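You operate a simulated robot arm through the tools that you are given. There is no shell and no other tool. Be economical: measure what you need, move in short steps, check, and stop when the job is done.

The job below is to be done with a simulated two-armed robot. You get a single attempt, and the scene is never put back.

TASK
Run the pump on the test mat through the job on its sheet.
Fine: rate and volume as on the sheet with that pump's number; let it finish.

The check looks at the end state, three seconds after you hand in, the way a careful person would. Anything else that was tipped, shoved, dropped, spilled or broken makes it a failure. Flat cloth is picked up by pressing the open fingertips on it (5 to 10 N) and closing them slowly along it; thin cloth reads only 2 to 8 mm in the jaws.

THE ROBOT
Two 7-joint arms with two-finger parallel grippers on one trunk, on a base that drives. Base frame: it is fixed to the floor where the robot stands at the start and does not move with it; the origin is under the middle of the robot, x ahead of it, y to its left, z up; the surface under the hand at the start is at about z = 880. Readings come in mm, degrees, newtons and seconds.
The left shoulder is at the start at [70, 177, 1145], the right one opposite. With the tool pointing down near the work surface each hand reaches from about 300 to 740 mm from the robot's upright axis, wherever it stands, measured 20 degrees to its own side. Places, roughly: left roller [500, 500, 900]; right roller [500, 0, 900]. Payload 3.43 kg a hand.
The TCP of each hand is the grasp point between the finger pads, 30 mm short of the fingertips. In the tool frame z runs along the fingers and y along their closing line. The gripper opens to 94 mm. The fingers are 28 mm wide and 10 mm thick; the gripper's body (50 by 96 mm) begins 55 mm behind the TCP.
Orientation is that of the tool frame in the base frame, as [roll, pitch, yaw] about the fixed x, y, z axes, in that order (R = Rz(yaw) Ry(pitch) Rx(roll)). With the fingers straight down and closing along the base's y, the tool's x points along the base's -x, its y along +y and its z along -z.

THE INTERFACE
- The arms move only by the tool jog_arm. It takes "left_targets", "right_targets" or both (then of equal length, played together; a hand with none holds still); each is a list of rows, each an object of numbers (a shift or turn left out is 0, a gripper value left out holds the last): "dx", "dy", "dz": the shift along the tool's x, y, z in units of 30 mm (1.0 is 30 mm); "ax", "ay", "az": the turn, a rotation vector about the tool's x, y, z in units of 8 degrees (1.0 is 8 degrees); "hand": the gripper command, from -1 (shut) to 1 (fully open), values between in proportion. In form: [{"dx": .., "dy": .., "dz": .., "ax": .., "ay": .., "az": .., "hand": ..}, ...]. A call has 1 to 8 rows; each row shifts and turns the commanded pose from where the row before left it, along the tool's axes as they then stand. A call with a number of a shift or a turn outside -1 to 1 is refused whole. Rows are played at 5 a second. More than 50 mm and 8.6 degrees between two rows, or a gripper value outside its range, and nothing of the call is played. A pose out of reach is approached as far as the arm can. The call stops where the force on the tool passes 40 N (or 10 N more than at its start, if that is more) or the arm is blocked; 0.2 s more then pass. Each finger travels about 153 mm/s and halts on what it meets, pressing with about 33 N; the grip force reading is that of the motor and also rises with nothing between the fingers. The clock runs only during rows and for 0.2 s after the last one: add rows that do not move to give the fingers time. It gives the time, the measured TCP pose, the force on the tool (base axes), the opening and the grip force at its end, in the units of the frame above (readings bear some noise), with the torque about the TCP (base axes, N m) and any sound that the robot's microphone picked up.
- Cameras (640 x 400 px; columns grow to the right, rows downward): "scene" is now at [133, 24.9, 1460]; the picture's right is [0.28, -0.96, 0.00], its down [-0.59, -0.17, -0.79] and it looks along [0.76, 0.22, -0.61] (base axes); focal length 294 px, centre (320, 200). "left" rides on the left gripper at [76, -14, -103] in its tool frame; the picture's right is [0.18, 0.98, 0.00], its down [-0.75, 0.14, -0.64] and it looks along [-0.63, 0.12, 0.77] (tool axes); focal length 243 px, centre (320, 200). "right" rides on the right gripper at [76, 14, -102] in its tool frame; the picture's right is [-0.18, 0.98, 0.00], its down [-0.75, -0.14, -0.64] and it looks along [-0.63, -0.12, 0.77] (tool axes); focal length 243 px, centre (320, 200). There is no depth. A picture from a camera that has moved, and an enlarged one, comes with that camera's place and axes in the base frame and with its lens.
- capture(camera): a new picture of that camera. It takes no simulated time.
- raise_lower(by): slides the trunk up (or, below 0, down) by that many mm; the arms and the scene camera ride with it, the base frame stays. It gives what a move gives, with no picture.
- roll_base(legs): drives the robot by 1 to 6 legs, each [ahead, turn to the left] in mm and degrees, along the robot's own axes; the way and the turn of a leg run together, so that a leg with both is an arc; at most 1500 mm and 180 degrees a leg. The arms and the cameras ride along, it lands a little off, and it stops where it bumps. It gives what a move gives.
- head_to(pan, tilt): turns the head with the scene camera to pan (to the left, within 86 degrees either way) and tilt (down, from -29 to 69), counted from straight ahead of the robot. It gives what a move gives.
- inspect(camera, box): a new picture of the part [left, top, right, bottom] of that camera's present view, enlarged. It takes no simulated time.
- finish_job(): hands the job in; it is judged then, once.

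Go step by step. Nothing tells you exact positions but the pictures and the camera data: compare them with the known pose of the tool, close in by small moves and look again before you grip or let go. The budget is 120 turns and 88 pictures, counting those below and the enlarged ones. Unless the task says otherwise, let go and move clear before handing in, and close with one line.

The tools are called after "Call:" as name(argument=value, ...) on one line, values as JSON. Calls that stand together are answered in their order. jog_arm: Moves the arms, as the interface text tells. Its arguments: {"type":"object","properties":{"left_targets":{"type":"array"},"right_targets":{"type":"array"}},"required":[]} The other tools are called the same way: raise_lower (by) slides the trunk up or down; roll_base (legs) drives the base; head_to (pan, tilt) turns the head that bears the scene camera; capture (camera) takes a picture; inspect (camera, box) takes an enlarged picture of a part of a camera's view; finish_job () hands the job in.

At the start:

```text
clock: 0.0
left_position: [396.7, 385.0, 1269.0]
left_ee_rot: [180.0, 0.0, 179.9]
left_ft_force: [-0.4, 0.2, 0.0]
left_ft_torque: [0.0, 0.0, -0.01]
left_gripper_width: 93.8
left_gripper_force: 0.0
right_position: [422.1, -21.7, 1283.7]
right_ee_rot: [-180.0, 0.0, 180.0]
right_ft_force: [0.7, 0.2, 0.2]
right_ft_torque: [-0.02, 0.0, 0.02]
right_gripper_width: 93.9
right_gripper_force: 0.0
trunk travel left (down, up): [-725.0, 115.0]
robot x, y, heading: [-0.5, 1.6, 0.2]
head pan, tilt: [16.4, 37.8]
```

scene: 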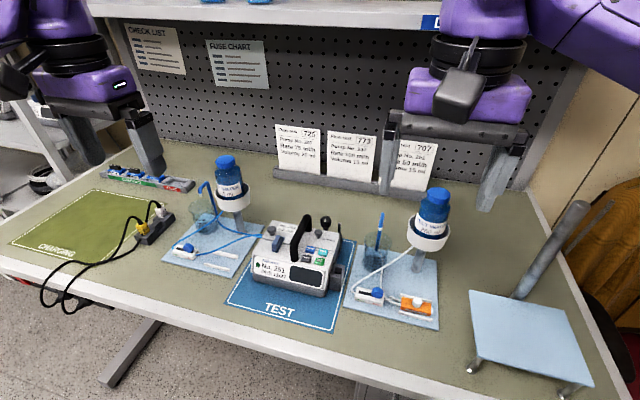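
right: 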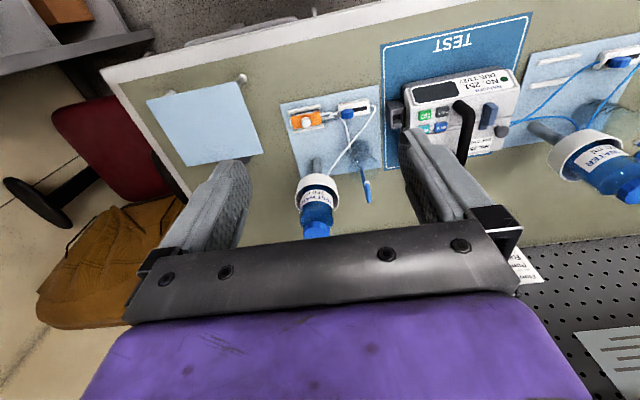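
left: 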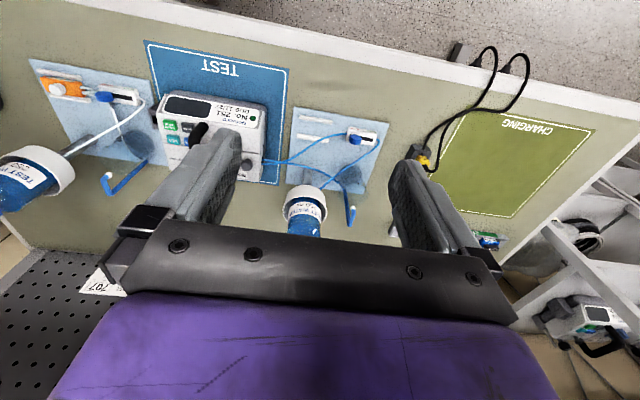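

I see an infusion pump "No. 251" on the TEST mat, job sheets on the back wall, and lines with bottles on both sides. First I enlarge the sheets, the pump and the wall lists.

Call:
inspect(camera="scene", box=[265, 115, 445, 200])

Call:
inspect(camera="scene", box=[220, 200, 360, 310])

Call:
inspect(camera="scene", box=[115, 15, 280, 100])

Call:
inspect(camera="scene", box=[340, 180, 460, 330])

Call:
inspect(camera="scene", box=[90, 150, 270, 280])

```text
3.56 times, centred on (355, 158) of scene
camera zoom: at [133.0, 24.9, 1460.0], right [0.28, -0.96, 0.0], down [-0.59, -0.17, -0.79], along [0.76, 0.22, -0.61], focal length 1044 px, centre (196, 351)
```

zoom: 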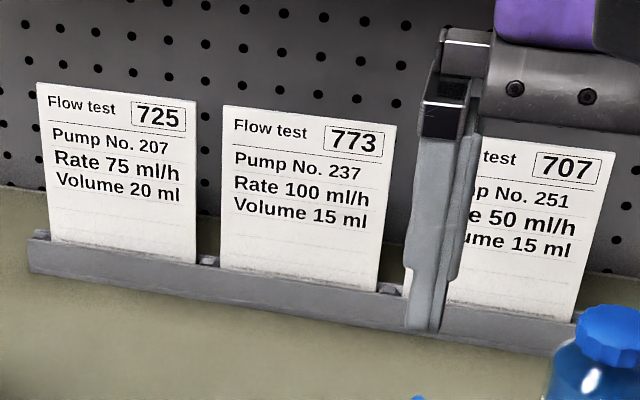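

```text
3.64 times, centred on (290, 255) of scene
camera zoom: at [133.0, 24.9, 1460.0], right [0.28, -0.96, 0.0], down [-0.59, -0.17, -0.79], along [0.76, 0.22, -0.61], focal length 1068 px, centre (429, 0)
```

zoom: 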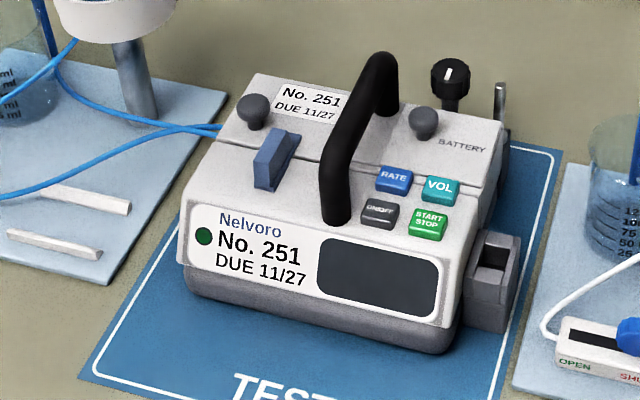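

```text
3.88 times, centred on (198, 58) of scene
camera zoom: at [133.0, 24.9, 1460.0], right [0.28, -0.96, 0.0], down [-0.59, -0.17, -0.79], along [0.76, 0.22, -0.61], focal length 1139 px, centre (795, 753)
```

zoom: 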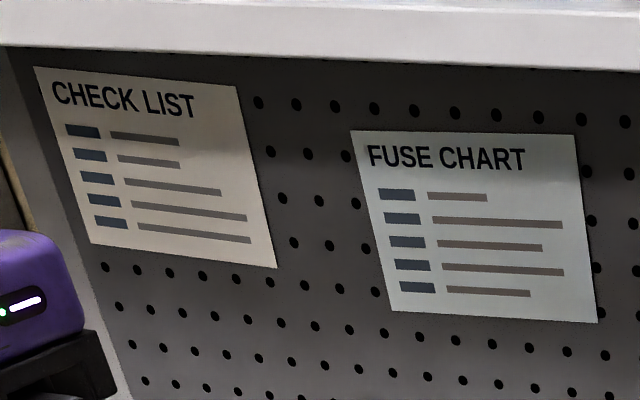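

```text
2.67 times, centred on (400, 255) of scene
camera zoom: at [133.0, 24.9, 1460.0], right [0.28, -0.96, 0.0], down [-0.59, -0.17, -0.79], along [0.76, 0.22, -0.61], focal length 783 px, centre (107, 53)
```

zoom: 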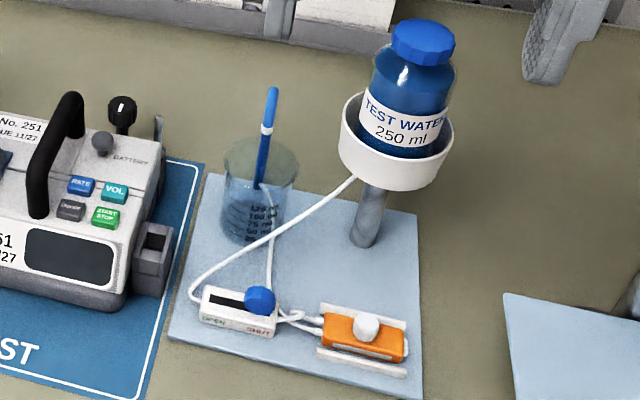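

```text
3.08 times, centred on (180, 215) of scene
camera zoom: at [133.0, 24.9, 1460.0], right [0.28, -0.96, 0.0], down [-0.59, -0.17, -0.79], along [0.76, 0.22, -0.61], focal length 904 px, centre (751, 154)
```

zoom: 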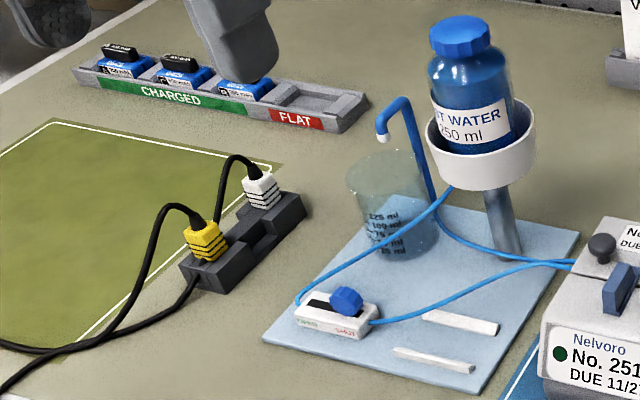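

The pump on the mat is No. 251, and its sheet (707) looks like 50 ml/h and 15 ml, though the gripper partly hides it. I move the right hand aside and check the sheet and the pump's right-hand slot more closely.

Call:
jog_arm(right_targets=[{"dy": -1, "dx": 0.5}, {"dy": -1, "dx": 0.5}, {"dy": -1, "dx": 0.5}, {"dy": -1}])

Call:
inspect(camera="scene", box=[330, 115, 450, 195])

Call:
inspect(camera="scene", box=[245, 205, 349, 270])

Call:
inspect(camera="left", box=[140, 70, 300, 190])

Call:
inspect(camera="right", box=[380, 0, 640, 180])

```text
clock: 1.0
left_position: [395.1, 383.4, 1270.2]
left_ee_rot: [180.0, 0.0, -180.0]
left_ft_force: [-0.7, -1.0, 0.1]
left_ft_torque: [0.01, -0.01, -0.02]
left_gripper_width: 94.0
left_gripper_force: 0.1
right_position: [378.8, -145.9, 1285.7]
right_ee_rot: [179.6, 0.2, 179.5]
right_ft_force: [0.3, 0.4, 0.3]
right_ft_torque: [0.03, 0.04, 0.0]
right_gripper_width: 94.0
right_gripper_force: 0.0
trunk travel left (down, up): [-725.0, 115.0]
robot x, y, heading: [1.9, -2.1, -0.2]
head pan, tilt: [16.4, 37.8]
```

```text
5.00 times, centred on (390, 155) of scene
camera zoom: at [131.1, 23.0, 1460.2], right [0.28, -0.96, 0.0], down [-0.59, -0.17, -0.79], along [0.76, 0.22, -0.61], focal length 1469 px, centre (-30, 425)
```

zoom: 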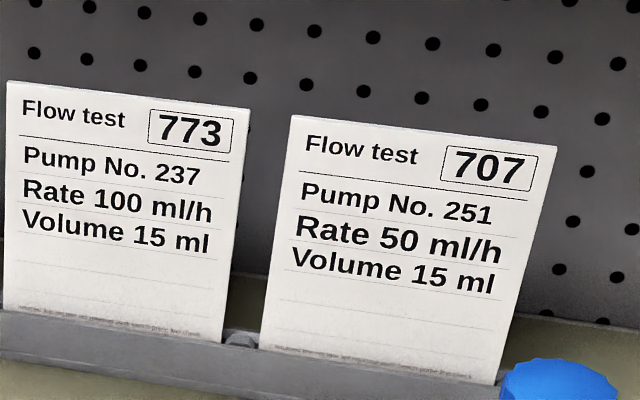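

```text
6.15 times, centred on (297, 238) of scene
camera zoom: at [131.1, 23.0, 1460.2], right [0.28, -0.96, 0.0], down [-0.59, -0.17, -0.79], along [0.76, 0.22, -0.61], focal length 1808 px, centre (462, -31)
```

zoom: 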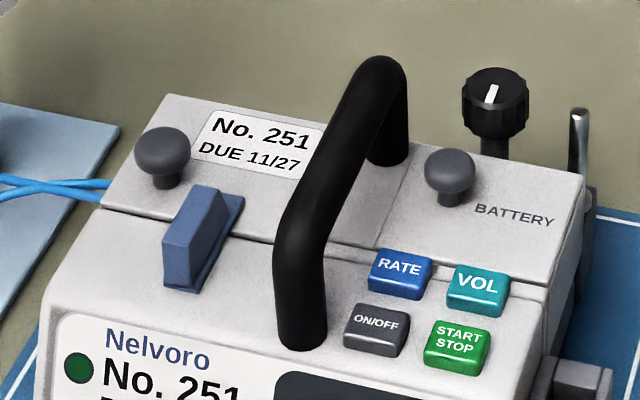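

```text
3.33 times, centred on (220, 130) of left
camera zoom: at [319.5, 369.5, 1373.3], right [-0.18, 0.98, 0.0], down [0.75, 0.14, 0.64], along [0.63, 0.12, -0.77], focal length 809 px, centre (653, 433)
```

zoom: 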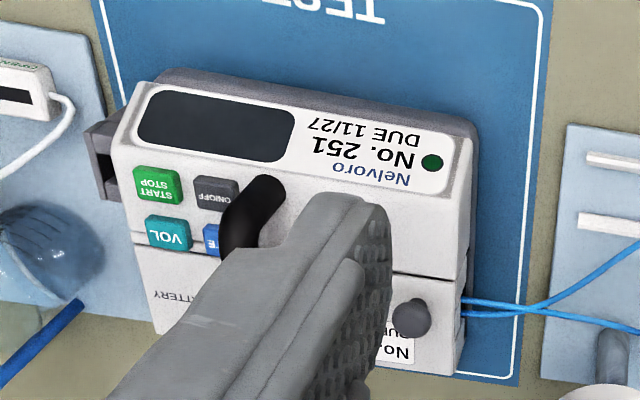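

```text
2.22 times, centred on (510, 90) of right
camera zoom: at [303.2, -131.1, 1388.2], right [0.19, 0.98, 0.01], down [0.75, -0.15, 0.64], along [0.63, -0.12, -0.77], focal length 539 px, centre (-102, 444)
```

zoom: 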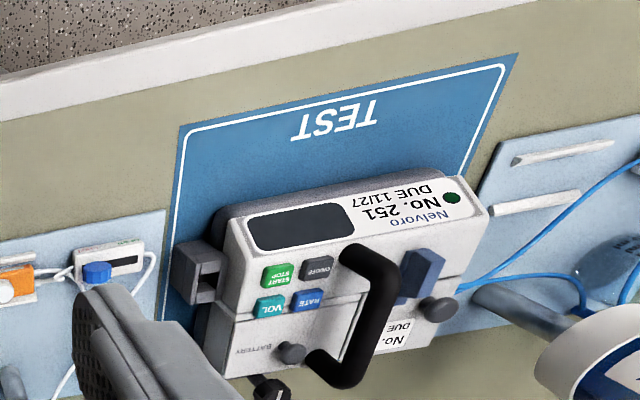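

Call:
inspect(camera="scene", box=[160, 225, 256, 285])

Call:
inspect(camera="scene", box=[180, 150, 276, 245])

Call:
capture(camera="right")

Call:
inspect(camera="left", box=[260, 90, 420, 250])

```text
6.67 times, centred on (208, 255) of scene
camera zoom: at [131.1, 23.0, 1460.2], right [0.28, -0.96, 0.0], down [-0.59, -0.17, -0.79], along [0.76, 0.22, -0.61], focal length 1958 px, centre (1067, -167)
```

zoom: 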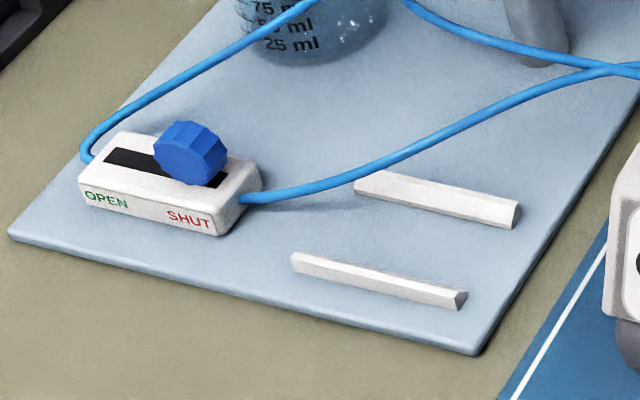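

```text
4.21 times, centred on (228, 198) of scene
camera zoom: at [131.1, 23.0, 1460.2], right [0.28, -0.96, 0.0], down [-0.59, -0.17, -0.79], along [0.76, 0.22, -0.61], focal length 1237 px, centre (707, 210)
```

zoom: 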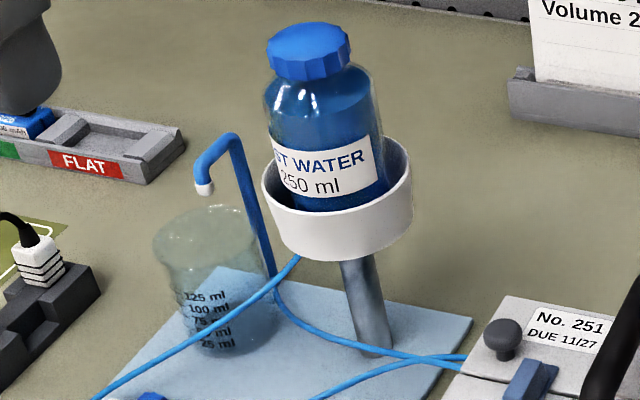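

```text
73 pictures are left
camera right: at [303.2, -131.1, 1388.2], right [0.19, 0.98, 0.01], down [0.75, -0.15, 0.64], along [0.63, -0.12, -0.77], focal length 243 px, centre (320, 200)
```

right: 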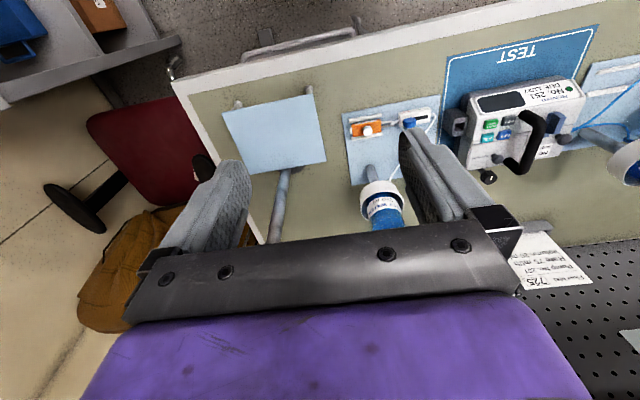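

```text
2.50 times, centred on (340, 170) of left
camera zoom: at [319.5, 369.5, 1373.3], right [-0.18, 0.98, 0.0], down [0.75, 0.14, 0.64], along [0.63, 0.12, -0.77], focal length 606 px, centre (270, 275)
```

zoom: 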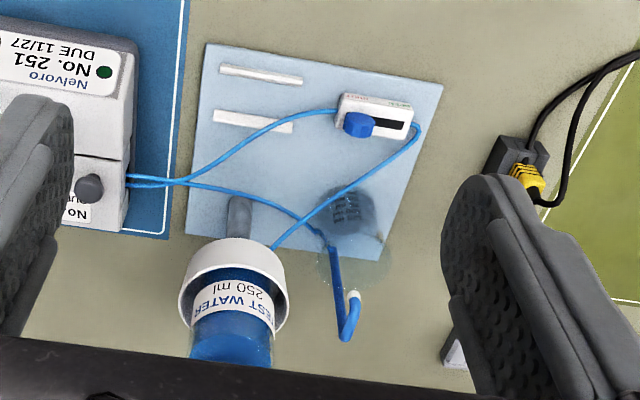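

The job is 50 ml/h and 15 ml. The pump already holds the blue set, whose clamp is at SHUT, and its display is dark, so I press ON/OFF first, at about (540, 174, 958). I bring the closed right hand over it.

Call:
jog_arm(right_targets=[{"dy": 1, "dx": -0.5, "hand": -1}, {"dy": 1, "dx": -0.5}, {"dy": 1, "dx": -0.5}, {"dy": 1, "dx": -0.5}, {"dy": 1, "dx": -0.5}, {"dy": 1, "dx": -0.5}, {"dy": 1, "dx": -0.7}, {"dy": 1, "dx": -0.7}])

Call:
jog_arm(right_targets=[{"dy": 1, "dx": -0.5, "dz": 1}, {"dy": 1, "dx": -0.5, "dz": 1}, {"dy": 0.67, "dz": 1}, {"dz": 1}, {"dz": 1}, {"dz": 1}, {"dz": 1}, {}])

Call:
capture(camera="right")

Call:
inspect(camera="scene", box=[220, 150, 380, 310])

```text
clock: 2.8
left_position: [397.7, 386.6, 1268.9]
left_ee_rot: [-180.0, -0.1, 180.0]
left_ft_force: [0.8, 0.7, -0.1]
left_ft_torque: [0.01, 0.04, 0.01]
left_gripper_width: 93.8
left_gripper_force: 0.1
right_position: [453.0, 9.1, 1284.0]
right_ee_rot: [-180.0, -0.1, 179.9]
right_ft_force: [0.9, -0.1, -0.2]
right_ft_torque: [-0.03, 0.02, 0.04]
right_gripper_width: 0.0
right_gripper_force: 32.8
right hand out of reach, approached as far as the arm can: row 6, 7, 8
trunk travel left (down, up): [-725.0, 115.0]
robot x, y, heading: [-3.4, 2.1, 0.0]
head pan, tilt: [16.4, 37.8]
```

```text
clock: 4.6
left_position: [395.5, 384.6, 1269.4]
left_ee_rot: [180.0, 0.0, 180.0]
left_ft_force: [0.9, 0.7, -0.4]
left_ft_torque: [-0.03, -0.02, -0.02]
left_gripper_width: 94.0
left_gripper_force: 0.1
right_position: [484.7, 90.7, 1073.9]
right_ee_rot: [179.9, 0.0, -180.0]
right_ft_force: [-0.4, -0.4, 0.0]
right_ft_torque: [0.0, 0.0, -0.01]
right_gripper_width: 0.1
right_gripper_force: 32.8
trunk travel left (down, up): [-725.0, 115.0]
robot x, y, heading: [-3.6, -0.5, 0.0]
head pan, tilt: [16.4, 37.8]
```

```text
71 pictures are left
camera right: at [409.1, 104.1, 1176.5], right [0.18, 0.98, 0.0], down [0.75, -0.14, 0.64], along [0.63, -0.12, -0.77], focal length 243 px, centre (320, 200)
```

right: 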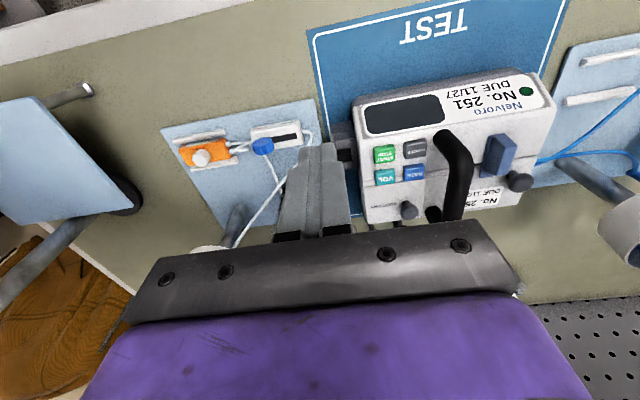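

```text
2.50 times, centred on (300, 230) of scene
camera zoom: at [132.5, 25.1, 1460.1], right [0.28, -0.96, 0.0], down [-0.59, -0.17, -0.79], along [0.76, 0.22, -0.61], focal length 734 px, centre (370, 125)
```

zoom: 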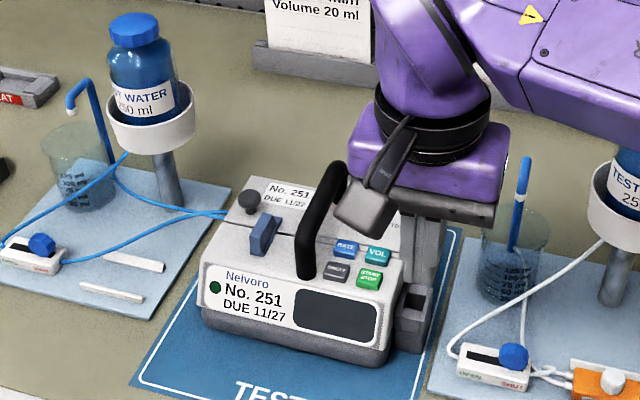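

Call:
jog_arm(right_targets=[{"dx": -0.6, "dy": 0.9}, {"dx": -0.6, "dy": 0.9}, {"dx": -0.63, "dy": 0.98}, {"dz": 1}, {"dz": 1}, {"dz": 0.2}, {}])

Call:
capture(camera="right")

Call:
inspect(camera="scene", box=[240, 180, 360, 300])

```text
clock: 6.2
left_position: [397.2, 385.1, 1270.5]
left_ee_rot: [-180.0, 0.1, 180.0]
left_ft_force: [0.6, -0.3, -0.3]
left_ft_torque: [0.02, 0.03, -0.02]
left_gripper_width: 93.8
left_gripper_force: 0.0
right_position: [526.7, 150.2, 1007.9]
right_ee_rot: [-180.0, 0.0, 180.0]
right_ft_force: [0.3, 0.9, -0.2]
right_ft_torque: [0.02, -0.04, 0.02]
right_gripper_width: 0.0
right_gripper_force: 32.6
right hand out of reach, approached as far as the arm can: row 3
trunk travel left (down, up): [-725.0, 115.0]
robot x, y, heading: [-0.6, 0.0, -0.2]
head pan, tilt: [16.4, 37.8]
```

```text
69 pictures are left
camera right: at [451.5, 166.0, 1110.0], right [0.18, 0.98, 0.0], down [0.75, -0.14, 0.64], along [0.63, -0.12, -0.77], focal length 243 px, centre (320, 200)
```

right: 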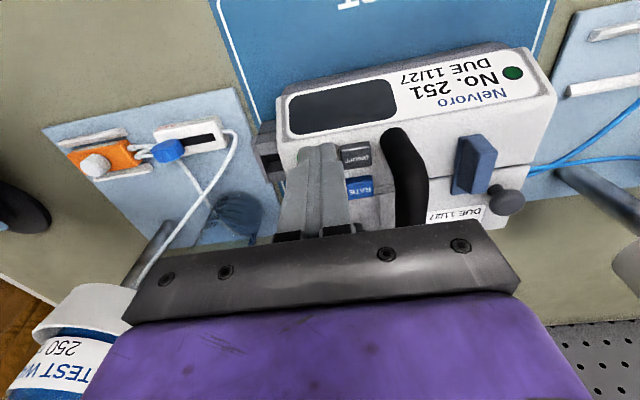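

```text
3.33 times, centred on (300, 240) of scene
camera zoom: at [133.2, 24.9, 1460.0], right [0.28, -0.96, 0.0], down [-0.59, -0.17, -0.79], along [0.76, 0.22, -0.61], focal length 979 px, centre (387, 67)
```

zoom: 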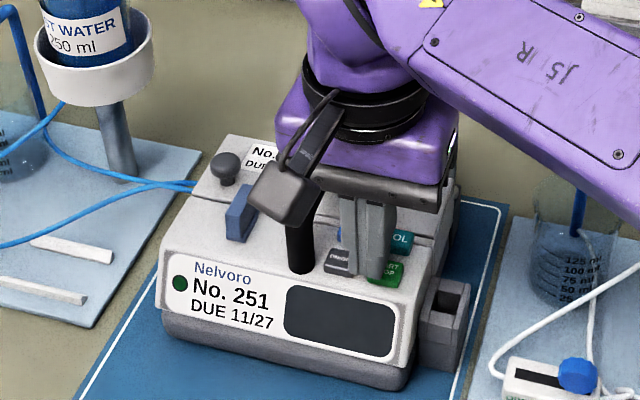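

Call:
jog_arm(right_targets=[{"dx": -0.22, "dy": 0.4}, {"dx": -0.22, "dy": 0.4}, {}])

```text
clock: 7.0
left_position: [396.1, 384.5, 1270.2]
left_ee_rot: [180.0, 0.0, 179.9]
left_ft_force: [0.3, 0.0, 0.0]
left_ft_torque: [0.0, 0.0, 0.02]
left_gripper_width: 94.3
left_gripper_force: 0.0
right_position: [530.7, 156.7, 1007.9]
right_ee_rot: [179.9, 0.0, 179.9]
right_ft_force: [-0.8, -0.2, -0.2]
right_ft_torque: [0.01, 0.03, -0.01]
right_gripper_width: 0.0
right_gripper_force: 33.5
right hand out of reach, approached as far as the arm can: row 1, 2
trunk travel left (down, up): [-725.0, 115.0]
robot x, y, heading: [-0.6, -3.0, 0.2]
head pan, tilt: [16.4, 37.8]
```

The right arm can't reach that far across, so I retract it and use the left hand for the pump.

Call:
jog_arm(right_targets=[{"dz": -1}, {"dz": -1}, {"dz": -1, "dy": -0.5}, {"dz": -1, "dy": -1}, {"dy": -1, "dx": 0.5}, {"dy": -1, "dx": 0.5}, {"dy": -1, "dx": 0.5}, {"dy": -1, "dx": 0.5}])

Call:
jog_arm(right_targets=[{"dy": -1, "dx": 0.8}, {"dy": -1, "dx": 0.8}, {"dy": -1, "dx": 0.8}, {"dy": -1}, {}, {}, {}, {}], left_targets=[{"dy": -0.9, "dx": -0.5, "dz": 0.5, "hand": -1}, {"dy": -0.9, "dx": -0.5, "dz": 1}, {"dy": -0.9, "dx": -0.7, "dz": 1}, {"dy": -0.9, "dx": -0.7, "dz": 1}, {"dy": -0.9, "dx": -0.7, "dz": 1}, {"dy": -0.9, "dx": -0.7, "dz": 1}, {"dy": -0.9, "dx": -0.5, "dz": 1}, {"dy": -0.7, "dx": -0.5, "dz": 0.7}])

Call:
capture(camera="left")

Call:
capture(camera="scene")

```text
clock: 8.8
left_position: [395.2, 384.0, 1269.9]
left_ee_rot: [179.9, 0.0, -180.0]
left_ft_force: [0.1, -0.3, 0.3]
left_ft_torque: [0.0, -0.01, 0.01]
left_gripper_width: 94.1
left_gripper_force: 0.2
right_position: [473.6, -19.7, 1130.2]
right_ee_rot: [179.9, 0.1, 180.0]
right_ft_force: [0.4, 0.2, -0.7]
right_ft_torque: [0.04, 0.03, -0.01]
right_gripper_width: 0.4
right_gripper_force: 32.6
right hand out of reach, approached as far as the arm can: row 2
trunk travel left (down, up): [-725.0, 115.0]
robot x, y, heading: [-0.0, -1.1, -0.3]
head pan, tilt: [16.4, 37.8]
```

```text
clock: 10.6
left_position: [542.1, 177.6, 1051.6]
left_ee_rot: [179.9, 0.0, -179.9]
left_ft_force: [0.1, -0.4, -0.3]
left_ft_torque: [-0.01, 0.03, 0.01]
left_gripper_width: 0.0
left_gripper_force: 33.0
right_position: [403.1, -137.9, 1130.3]
right_ee_rot: [-179.9, -0.2, -179.9]
right_ft_force: [0.6, -0.2, -0.9]
right_ft_torque: [-0.02, 0.05, -0.04]
right_gripper_width: 0.0
right_gripper_force: 32.8
trunk travel left (down, up): [-725.0, 115.0]
robot x, y, heading: [0.0, 0.4, -0.1]
head pan, tilt: [16.4, 37.8]
```

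```text
67 pictures are left
camera left: at [465.9, 162.3, 1154.8], right [-0.19, 0.98, 0.0], down [0.75, 0.14, 0.64], along [0.63, 0.12, -0.77], focal length 243 px, centre (320, 200)
```

left: 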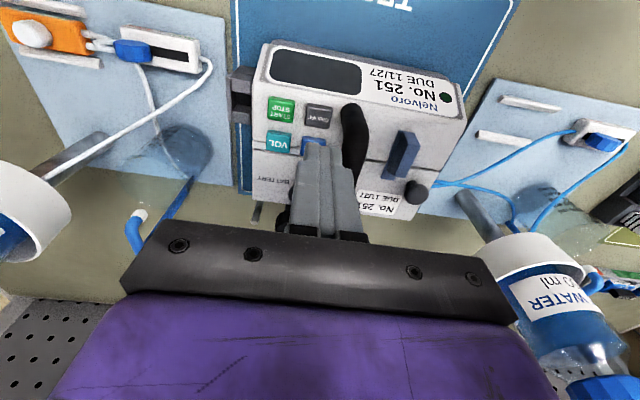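

```text
66 pictures are left
camera scene: at [134.3, 24.5, 1459.9], right [0.28, -0.96, 0.0], down [-0.59, -0.17, -0.79], along [0.76, 0.22, -0.61], focal length 294 px, centre (320, 200)
```

scene: 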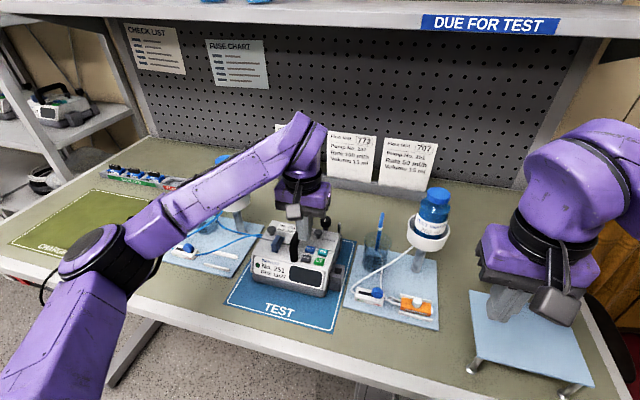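

ON/OFF is almost under the left fingertips; I descend gently and press.

Call:
jog_arm(left_targets=[{"dx": 0.07, "dy": -0.08, "dz": 0.8}, {"dz": 0.8}, {"dz": 0.2}, {"dz": 0.1}, {"dz": 0.1}, {}])

Call:
inspect(camera="left", box=[220, 0, 500, 240])

Call:
inspect(camera="scene", box=[240, 200, 360, 300])

```text
clock: 12.0
left_position: [537.5, 172.5, 992.8]
left_ee_rot: [-179.9, 0.0, -180.0]
left_ft_force: [1.0, 0.0, 1.5]
left_ft_torque: [-0.01, -0.03, 0.01]
left_gripper_width: 0.0
left_gripper_force: 32.8
right_position: [403.7, -136.9, 1130.8]
right_ee_rot: [-179.9, 0.0, 179.9]
right_ft_force: [0.6, -0.9, 0.4]
right_ft_torque: [0.02, 0.04, 0.01]
right_gripper_width: 0.0
right_gripper_force: 33.2
trunk travel left (down, up): [-725.0, 115.0]
robot x, y, heading: [-0.7, 1.4, -0.0]
head pan, tilt: [16.4, 37.8]
heard: click
```

```text
1.67 times, centred on (360, 120) of left
camera zoom: at [462.5, 158.4, 1096.3], right [-0.18, 0.98, 0.0], down [0.75, 0.14, 0.64], along [0.63, 0.12, -0.77], focal length 404 px, centre (253, 333)
```

zoom: 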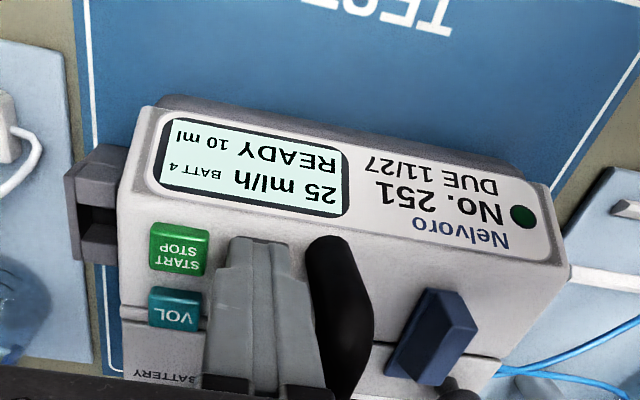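

```text
4.00 times, centred on (300, 250) of scene
camera zoom: at [133.0, 24.6, 1460.0], right [0.28, -0.96, 0.0], down [-0.59, -0.17, -0.79], along [0.76, 0.22, -0.61], focal length 1175 px, centre (400, 0)
```

zoom: 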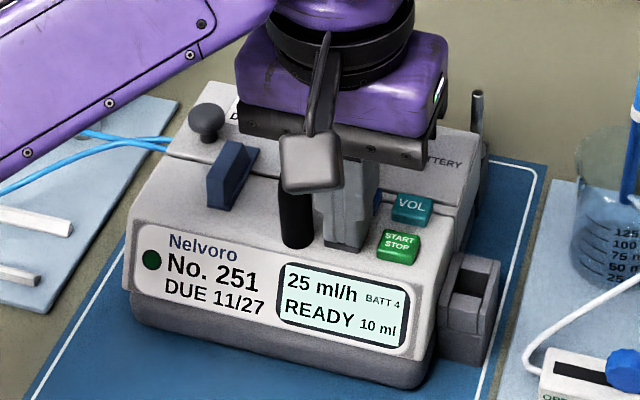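

The pump is on, showing 25 ml/h, 10 ml, READY, BATT 4. Next I press RATE once to see its steps, at about (566, 174).

Call:
jog_arm(left_targets=[{"dz": -0.7}, {"dx": -0.9}, {"dz": 0.5}, {"dz": 0.15}, {"dz": 0.1}, {}])

Call:
inspect(camera="scene", box=[240, 200, 360, 300])

Call:
inspect(camera="left", box=[220, 0, 500, 240])

```text
clock: 13.4
left_position: [565.0, 172.1, 992.3]
left_ee_rot: [180.0, 0.1, -180.0]
left_ft_force: [0.8, -0.5, 2.1]
left_ft_torque: [0.0, -0.02, 0.01]
left_gripper_width: 0.2
left_gripper_force: 33.2
right_position: [403.0, -137.0, 1130.0]
right_ee_rot: [180.0, 0.0, 179.9]
right_ft_force: [0.3, -0.1, 0.2]
right_ft_torque: [0.04, 0.0, -0.01]
right_gripper_width: 0.2
right_gripper_force: 32.6
trunk travel left (down, up): [-725.0, 115.0]
robot x, y, heading: [0.7, -0.2, 0.0]
head pan, tilt: [16.4, 37.8]
heard: click
```

```text
4.00 times, centred on (300, 250) of scene
camera zoom: at [132.9, 24.5, 1460.1], right [0.28, -0.96, 0.0], down [-0.59, -0.17, -0.79], along [0.76, 0.22, -0.61], focal length 1175 px, centre (400, 0)
```

zoom: 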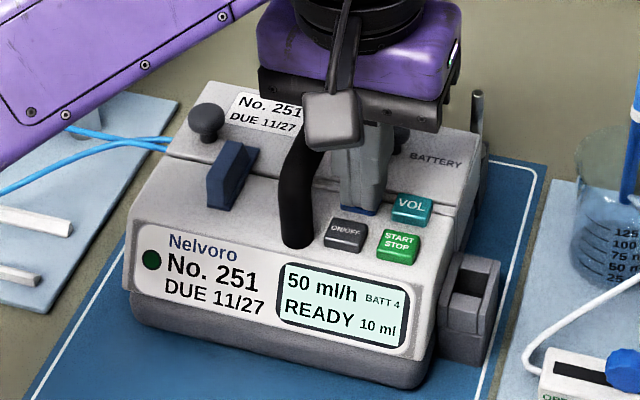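

```text
1.67 times, centred on (360, 120) of left
camera zoom: at [490.4, 158.5, 1095.0], right [-0.18, 0.98, 0.0], down [0.75, 0.14, 0.64], along [0.63, 0.12, -0.77], focal length 404 px, centre (253, 333)
```

zoom: 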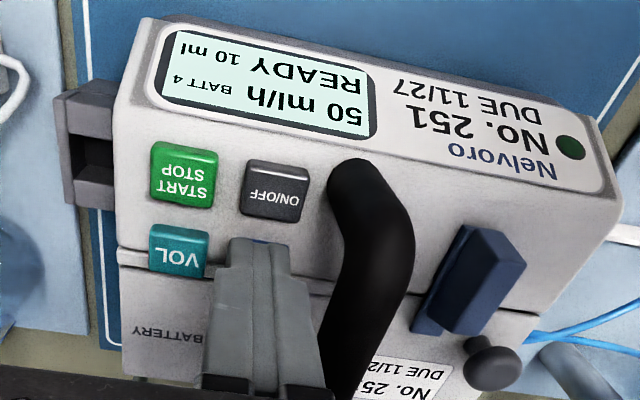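

Rate is 50 ml/h after one press. Now VOL, 30 mm to the right at (566, 143).

Call:
jog_arm(left_targets=[{"dz": -0.7}, {"dy": -0.97}, {"dz": 0.45}, {"dz": 0.15}, {"dz": 0.1}, {}])

Call:
inspect(camera="scene", box=[240, 200, 360, 300])

```text
clock: 14.8
left_position: [565.1, 143.3, 991.3]
left_ee_rot: [-180.0, 0.0, 180.0]
left_ft_force: [-0.5, -0.1, 2.1]
left_ft_torque: [0.0, -0.02, 0.02]
left_gripper_width: 0.0
left_gripper_force: 33.3
right_position: [402.3, -137.3, 1130.0]
right_ee_rot: [-179.9, 0.0, 180.0]
right_ft_force: [0.4, -0.1, -0.5]
right_ft_torque: [0.01, -0.01, 0.0]
right_gripper_width: 0.1
right_gripper_force: 33.0
trunk travel left (down, up): [-725.0, 115.0]
robot x, y, heading: [2.9, 0.6, -0.0]
head pan, tilt: [16.4, 37.8]
heard: click
```

```text
4.00 times, centred on (300, 250) of scene
camera zoom: at [132.6, 24.6, 1460.1], right [0.28, -0.96, 0.0], down [-0.59, -0.17, -0.79], along [0.76, 0.22, -0.61], focal length 1175 px, centre (400, 0)
```

zoom: 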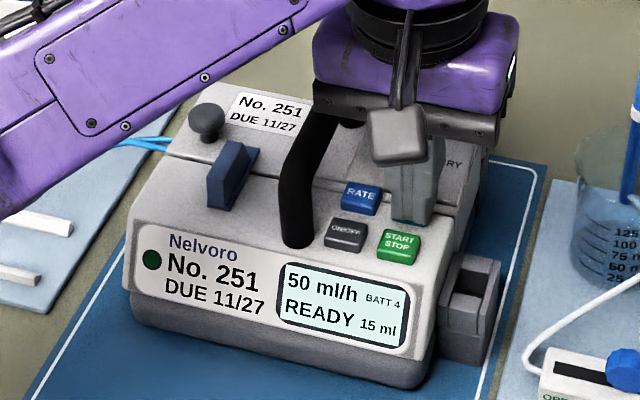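

The display now reads 50 ml/h, 15 ml. The blue line's clamp still has to go to OPEN, so I raise the left hand and look at the clamp near (526, 481).

Call:
jog_arm(left_targets=[{"dz": -1}, {"dz": -1}, {"dz": -1, "dx": 0.5}, {"dz": -1, "dx": 0.5, "dy": 0.5}, {"dy": 1, "dx": 0.5}, {"dy": 1, "dx": 0.5}, {"dy": 1, "dx": 0.3}, {"dy": 1}])

Call:
jog_arm(left_targets=[{"dy": 1}, {"dy": 1}, {"dy": 1}, {"dy": 1}, {"dy": 1, "dx": -0.4, "dz": 0.5}, {"dy": 0.7, "dx": -0.4, "dz": 1}, {"dz": 1}, {}])

Call:
capture(camera="left")

Call:
capture(camera="scene")

```text
clock: 16.6
left_position: [496.4, 278.9, 1110.9]
left_ee_rot: [-179.9, 0.0, 179.9]
left_ft_force: [-0.8, 0.9, 0.3]
left_ft_torque: [0.01, 0.0, 0.01]
left_gripper_width: 0.0
left_gripper_force: 32.8
right_position: [402.7, -135.3, 1131.1]
right_ee_rot: [-179.9, 0.0, 180.0]
right_ft_force: [0.5, 0.6, -0.1]
right_ft_torque: [-0.02, -0.01, -0.01]
right_gripper_width: 0.0
right_gripper_force: 33.0
trunk travel left (down, up): [-725.0, 115.0]
robot x, y, heading: [-1.7, 1.2, -0.2]
head pan, tilt: [16.4, 37.8]
```

```text
clock: 18.4
left_position: [519.3, 450.6, 1036.0]
left_ee_rot: [-180.0, 0.0, 180.0]
left_ft_force: [0.2, -0.1, 1.0]
left_ft_torque: [-0.03, 0.01, -0.02]
left_gripper_width: 0.0
left_gripper_force: 33.1
right_position: [403.0, -137.2, 1129.3]
right_ee_rot: [180.0, -0.1, 180.0]
right_ft_force: [-0.3, 0.3, -1.2]
right_ft_torque: [0.01, 0.01, 0.01]
right_gripper_width: 0.0
right_gripper_force: 32.8
trunk travel left (down, up): [-725.0, 115.0]
robot x, y, heading: [-1.9, 1.6, -0.3]
head pan, tilt: [16.4, 37.8]
```

```text
60 pictures are left
camera left: at [444.7, 437.4, 1139.7], right [-0.18, 0.98, 0.0], down [0.75, 0.14, 0.64], along [0.63, 0.12, -0.77], focal length 243 px, centre (320, 200)
```

left: 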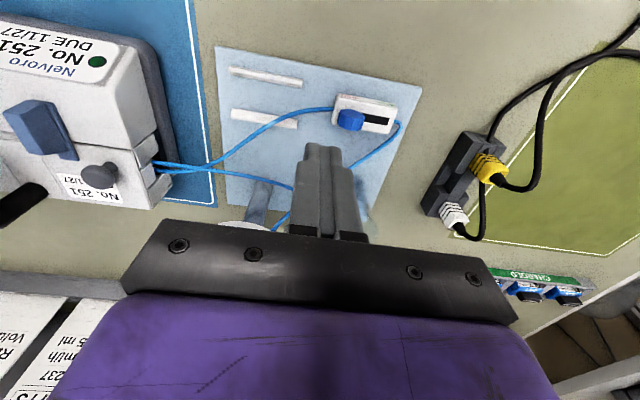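

```text
59 pictures are left
camera scene: at [133.1, 24.5, 1460.0], right [0.28, -0.96, 0.0], down [-0.59, -0.17, -0.79], along [0.76, 0.22, -0.61], focal length 294 px, centre (320, 200)
```

scene: 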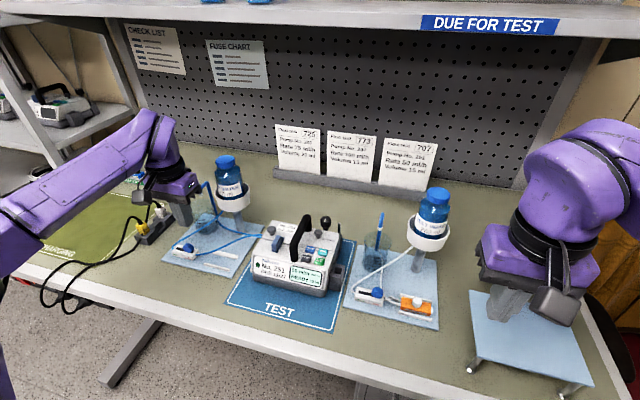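

Call:
inspect(camera="left", box=[280, 70, 440, 170])

Call:
inspect(camera="scene", box=[160, 195, 256, 285])

```text
4.00 times, centred on (360, 120) of left
camera zoom: at [444.7, 437.4, 1139.7], right [-0.18, 0.98, 0.0], down [0.75, 0.14, 0.64], along [0.63, 0.12, -0.77], focal length 970 px, centre (160, 520)
```

zoom: 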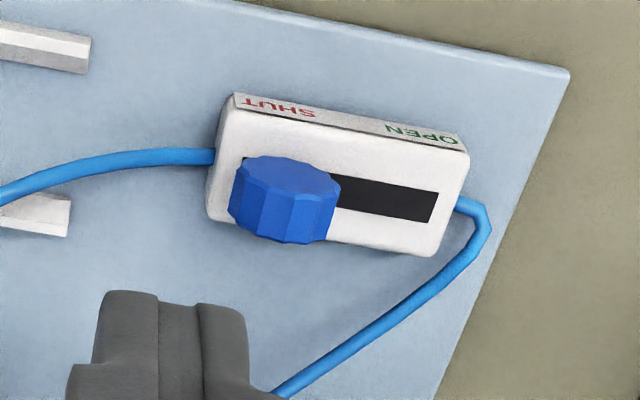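

```text
4.44 times, centred on (208, 240) of scene
camera zoom: at [133.1, 24.5, 1460.0], right [0.28, -0.96, 0.0], down [-0.59, -0.17, -0.79], along [0.76, 0.22, -0.61], focal length 1306 px, centre (818, 22)
```

zoom: 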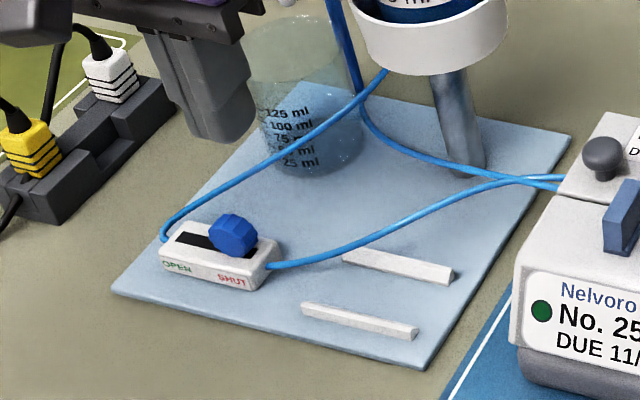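

Call:
jog_arm(left_targets=[{"dx": -0.2, "dz": 1}, {"dz": 1}, {"dz": 0.8}, {"dz": 0.4}, {}])

Call:
inspect(camera="left", box=[220, 0, 460, 200])

Call:
inspect(camera="scene", box=[140, 195, 260, 285])

```text
clock: 19.6
left_position: [525.5, 449.5, 939.6]
left_ee_rot: [180.0, 0.0, 180.0]
left_ft_force: [-0.8, 0.4, 0.9]
left_ft_torque: [0.03, -0.02, 0.03]
left_gripper_width: 0.0
left_gripper_force: 32.6
right_position: [403.8, -136.5, 1130.6]
right_ee_rot: [-180.0, 0.1, 180.0]
right_ft_force: [-0.1, 0.0, 0.2]
right_ft_torque: [0.01, -0.03, 0.02]
right_gripper_width: 0.1
right_gripper_force: 33.6
trunk travel left (down, up): [-725.0, 115.0]
robot x, y, heading: [0.2, 2.7, 0.3]
head pan, tilt: [16.4, 37.8]
```

```text
2.00 times, centred on (340, 100) of left
camera zoom: at [450.0, 435.6, 1043.5], right [-0.18, 0.98, 0.0], down [0.75, 0.14, 0.64], along [0.63, 0.12, -0.77], focal length 485 px, centre (280, 400)
```

zoom: 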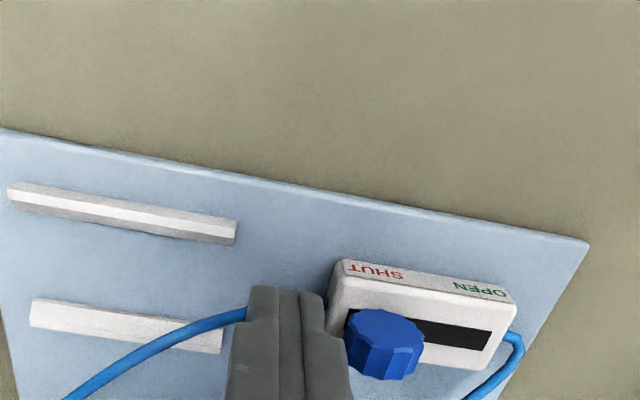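

```text
4.44 times, centred on (200, 240) of scene
camera zoom: at [132.8, 24.7, 1460.0], right [0.28, -0.96, 0.0], down [-0.59, -0.17, -0.79], along [0.76, 0.22, -0.61], focal length 1306 px, centre (853, 22)
```

zoom: 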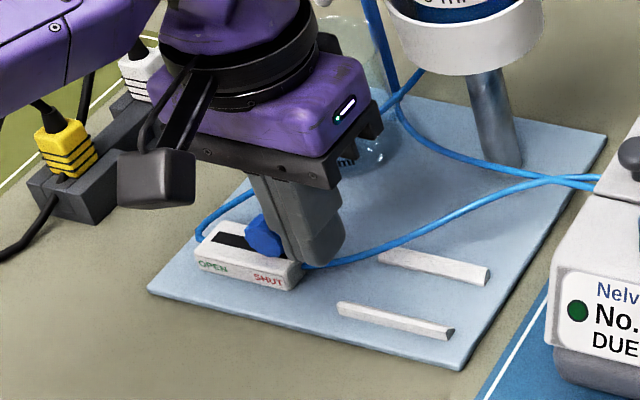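

The closed fingers sit right beside the knob on its SHUT side, so I push it slowly toward OPEN (+y).

Call:
jog_arm(left_targets=[{"dy": 0.25}, {"dy": 0.2}, {"dy": 0.2}, {"dy": 0.2}, {"dy": 0.2}, {"dy": 0.15}, {}])

Call:
inspect(camera="left", box=[220, 0, 460, 200])

Call:
inspect(camera="scene", box=[140, 195, 260, 285])

```text
clock: 21.2
left_position: [527.0, 485.0, 940.9]
left_ee_rot: [-179.9, -0.1, -180.0]
left_ft_force: [0.1, 0.2, 1.2]
left_ft_torque: [-0.01, 0.02, 0.03]
left_gripper_width: 0.0
left_gripper_force: 33.3
right_position: [402.8, -136.8, 1129.8]
right_ee_rot: [179.9, 0.0, -180.0]
right_ft_force: [-0.9, -0.3, 0.0]
right_ft_torque: [0.02, -0.01, 0.0]
right_gripper_width: 0.2
right_gripper_force: 33.0
trunk travel left (down, up): [-725.0, 115.0]
robot x, y, heading: [-0.6, 2.0, 0.0]
head pan, tilt: [16.4, 37.8]
```

```text
2.00 times, centred on (340, 100) of left
camera zoom: at [450.6, 470.7, 1044.3], right [-0.18, 0.98, 0.0], down [0.75, 0.14, 0.64], along [0.63, 0.12, -0.77], focal length 485 px, centre (280, 400)
```

zoom: 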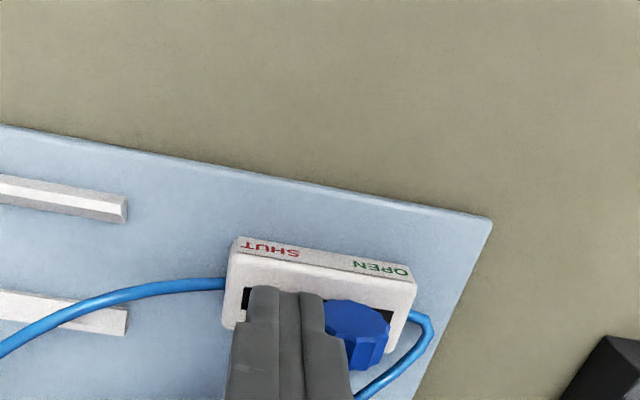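

```text
4.44 times, centred on (200, 240) of scene
camera zoom: at [133.0, 24.9, 1460.0], right [0.28, -0.96, 0.0], down [-0.59, -0.17, -0.79], along [0.76, 0.22, -0.61], focal length 1306 px, centre (853, 22)
```

zoom: 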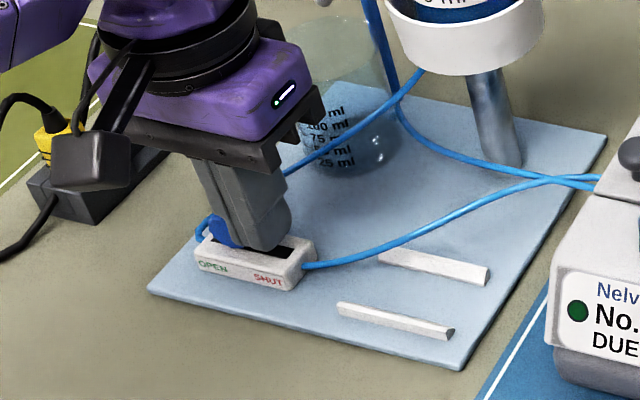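

Call:
jog_arm(left_targets=[{"dy": 0.12}, {"dy": 0.1}, {}])

Call:
inspect(camera="left", box=[260, 80, 420, 200])

```text
clock: 22.0
left_position: [526.2, 491.6, 942.2]
left_ee_rot: [180.0, 0.0, -180.0]
left_ft_force: [-0.2, -0.3, -0.6]
left_ft_torque: [-0.03, 0.01, -0.01]
left_gripper_width: 0.0
left_gripper_force: 32.9
right_position: [404.6, -137.2, 1131.4]
right_ee_rot: [-180.0, 0.0, -180.0]
right_ft_force: [0.3, -0.4, 0.1]
right_ft_torque: [0.05, -0.02, 0.0]
right_gripper_width: 0.0
right_gripper_force: 32.7
trunk travel left (down, up): [-725.0, 115.0]
robot x, y, heading: [1.7, 0.6, -0.1]
head pan, tilt: [16.4, 37.8]
```

```text
3.33 times, centred on (340, 140) of left
camera zoom: at [450.7, 477.5, 1044.8], right [-0.18, 0.98, 0.0], down [0.75, 0.14, 0.64], along [0.63, 0.12, -0.77], focal length 809 px, centre (253, 400)
```

zoom: 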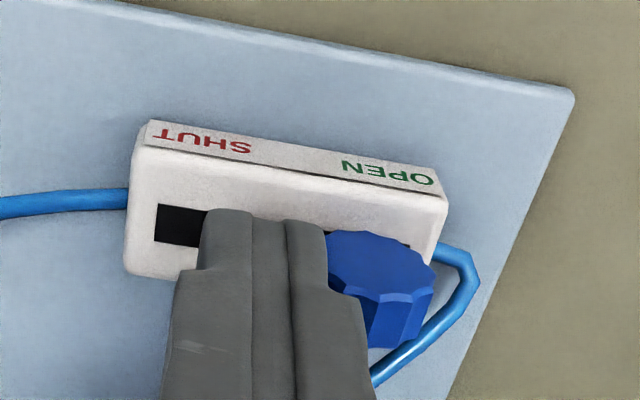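

Call:
jog_arm(left_targets=[{"dy": 0.07}, {"dy": 0.06}, {}])

```text
clock: 22.8
left_position: [527.4, 492.6, 942.2]
left_ee_rot: [180.0, -0.2, 179.9]
left_ft_force: [-2.4, -7.2, -2.3]
left_ft_torque: [-0.24, 0.06, 0.03]
left_gripper_width: 0.0
left_gripper_force: 32.7
right_position: [404.1, -138.9, 1130.5]
right_ee_rot: [180.0, 0.0, -180.0]
right_ft_force: [-0.4, 0.4, 0.2]
right_ft_torque: [0.01, -0.02, -0.05]
right_gripper_width: 0.0
right_gripper_force: 32.7
trunk travel left (down, up): [-725.0, 115.0]
robot x, y, heading: [1.8, 1.4, 0.1]
head pan, tilt: [16.4, 37.8]
```

The knob has met its stop at OPEN. I back off, lift, and check the clamp and the battery rack before pressing START.

Call:
jog_arm(left_targets=[{"dy": -0.25}, {"dz": -1}, {"dz": -1}, {"dz": -1}, {"dz": -1, "dx": 0.5}, {"dz": -1, "dx": 0.5}, {"dy": -1, "dx": 0.3}, {"dy": -1}])

Call:
inspect(camera="scene", box=[160, 215, 256, 275])

Call:
inspect(camera="scene", box=[90, 155, 200, 200])

Call:
inspect(camera="scene", box=[230, 205, 350, 300])

```text
clock: 24.6
left_position: [488.3, 429.5, 1093.0]
left_ee_rot: [179.9, 0.0, -179.9]
left_ft_force: [0.3, -0.3, -0.5]
left_ft_torque: [0.01, 0.02, 0.02]
left_gripper_width: 0.0
left_gripper_force: 33.3
right_position: [404.5, -138.2, 1130.5]
right_ee_rot: [180.0, 0.0, -179.9]
right_ft_force: [-0.3, -0.1, -0.6]
right_ft_torque: [0.0, 0.01, 0.02]
right_gripper_width: 0.1
right_gripper_force: 33.0
trunk travel left (down, up): [-725.0, 115.0]
robot x, y, heading: [0.7, 2.2, 0.1]
head pan, tilt: [16.4, 37.8]
```

```text
6.67 times, centred on (208, 245) of scene
camera zoom: at [133.3, 23.5, 1460.0], right [0.28, -0.96, 0.0], down [-0.59, -0.17, -0.79], along [0.76, 0.22, -0.61], focal length 1958 px, centre (1067, -100)
```

zoom: 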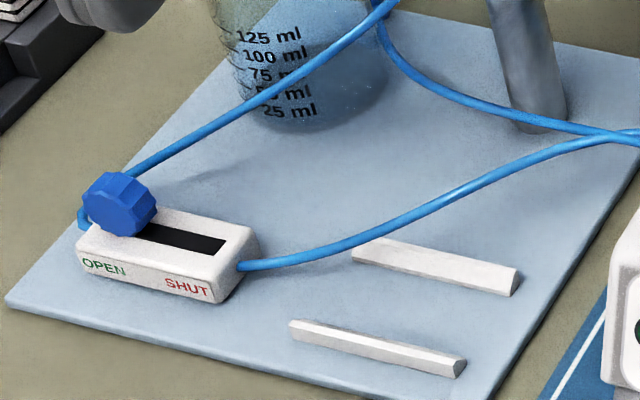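

```text
5.82 times, centred on (145, 178) of scene
camera zoom: at [133.3, 23.5, 1460.0], right [0.28, -0.96, 0.0], down [-0.59, -0.17, -0.79], along [0.76, 0.22, -0.61], focal length 1709 px, centre (1338, 331)
```

zoom: 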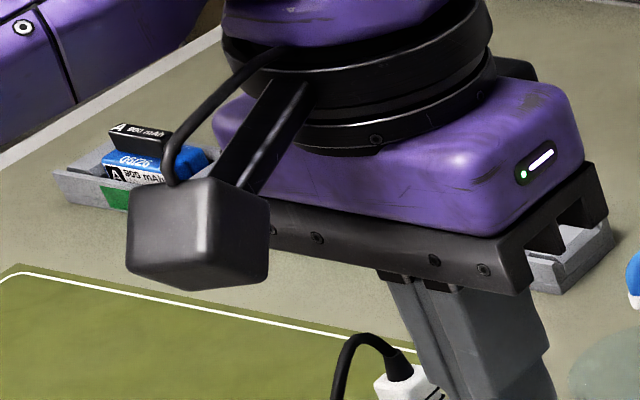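

```text
4.21 times, centred on (290, 252) of scene
camera zoom: at [133.3, 23.5, 1460.0], right [0.28, -0.96, 0.0], down [-0.59, -0.17, -0.79], along [0.76, 0.22, -0.61], focal length 1237 px, centre (446, -21)
```

zoom: 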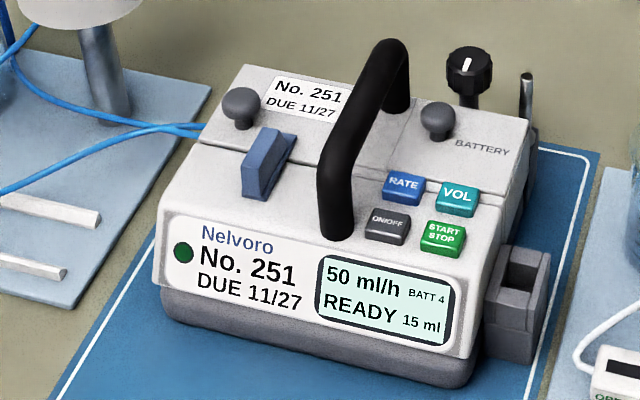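

The clamp is OPEN and the pump is READY with 50 ml/h and 15 ml. I go to START at (541, 144).

Call:
jog_arm(left_targets=[{"dy": -1}, {"dy": -1}, {"dy": -1}, {"dy": -1}, {"dy": -1}, {"dy": -1, "dx": -0.4}, {"dy": -1, "dx": -0.4}, {"dy": -1, "dx": -0.4}])

Call:
jog_arm(left_targets=[{"dy": -0.8, "dx": -0.26}, {"dy": -0.72, "dx": -0.26}, {"dz": 1}, {"dz": 1}, {"dz": 0.6}, {}])

Call:
inspect(camera="left", box=[220, 40, 460, 200])

```text
clock: 26.4
left_position: [524.9, 187.4, 1092.1]
left_ee_rot: [180.0, 0.0, -180.0]
left_ft_force: [-0.8, -1.0, 0.0]
left_ft_torque: [-0.04, 0.03, 0.02]
left_gripper_width: 0.1
left_gripper_force: 32.8
right_position: [403.2, -137.6, 1130.4]
right_ee_rot: [179.8, 0.0, -180.0]
right_ft_force: [0.2, -0.9, -0.1]
right_ft_torque: [0.0, 0.01, -0.01]
right_gripper_width: 0.2
right_gripper_force: 33.7
trunk travel left (down, up): [-725.0, 115.0]
robot x, y, heading: [-0.3, -1.7, 0.4]
head pan, tilt: [16.4, 37.8]
```

```text
clock: 27.8
left_position: [541.3, 143.3, 1012.4]
left_ee_rot: [180.0, 0.0, -180.0]
left_ft_force: [-0.3, 0.6, -0.6]
left_ft_torque: [0.0, 0.03, -0.01]
left_gripper_width: 0.1
left_gripper_force: 33.2
right_position: [403.8, -137.2, 1130.5]
right_ee_rot: [180.0, 0.0, 179.9]
right_ft_force: [-0.7, 0.2, -0.3]
right_ft_torque: [0.0, -0.04, -0.04]
right_gripper_width: 0.3
right_gripper_force: 33.5
trunk travel left (down, up): [-725.0, 115.0]
robot x, y, heading: [-2.5, -0.6, 0.1]
head pan, tilt: [16.4, 37.8]
```

```text
2.50 times, centred on (340, 120) of left
camera zoom: at [465.4, 129.5, 1115.7], right [-0.18, 0.98, 0.0], down [0.75, 0.14, 0.64], along [0.63, 0.12, -0.77], focal length 606 px, centre (270, 400)
```

zoom: 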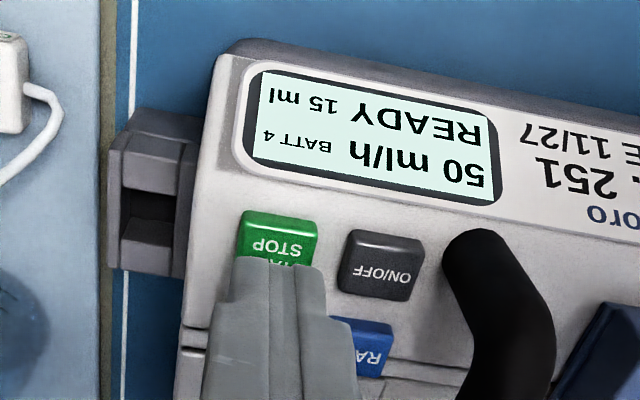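

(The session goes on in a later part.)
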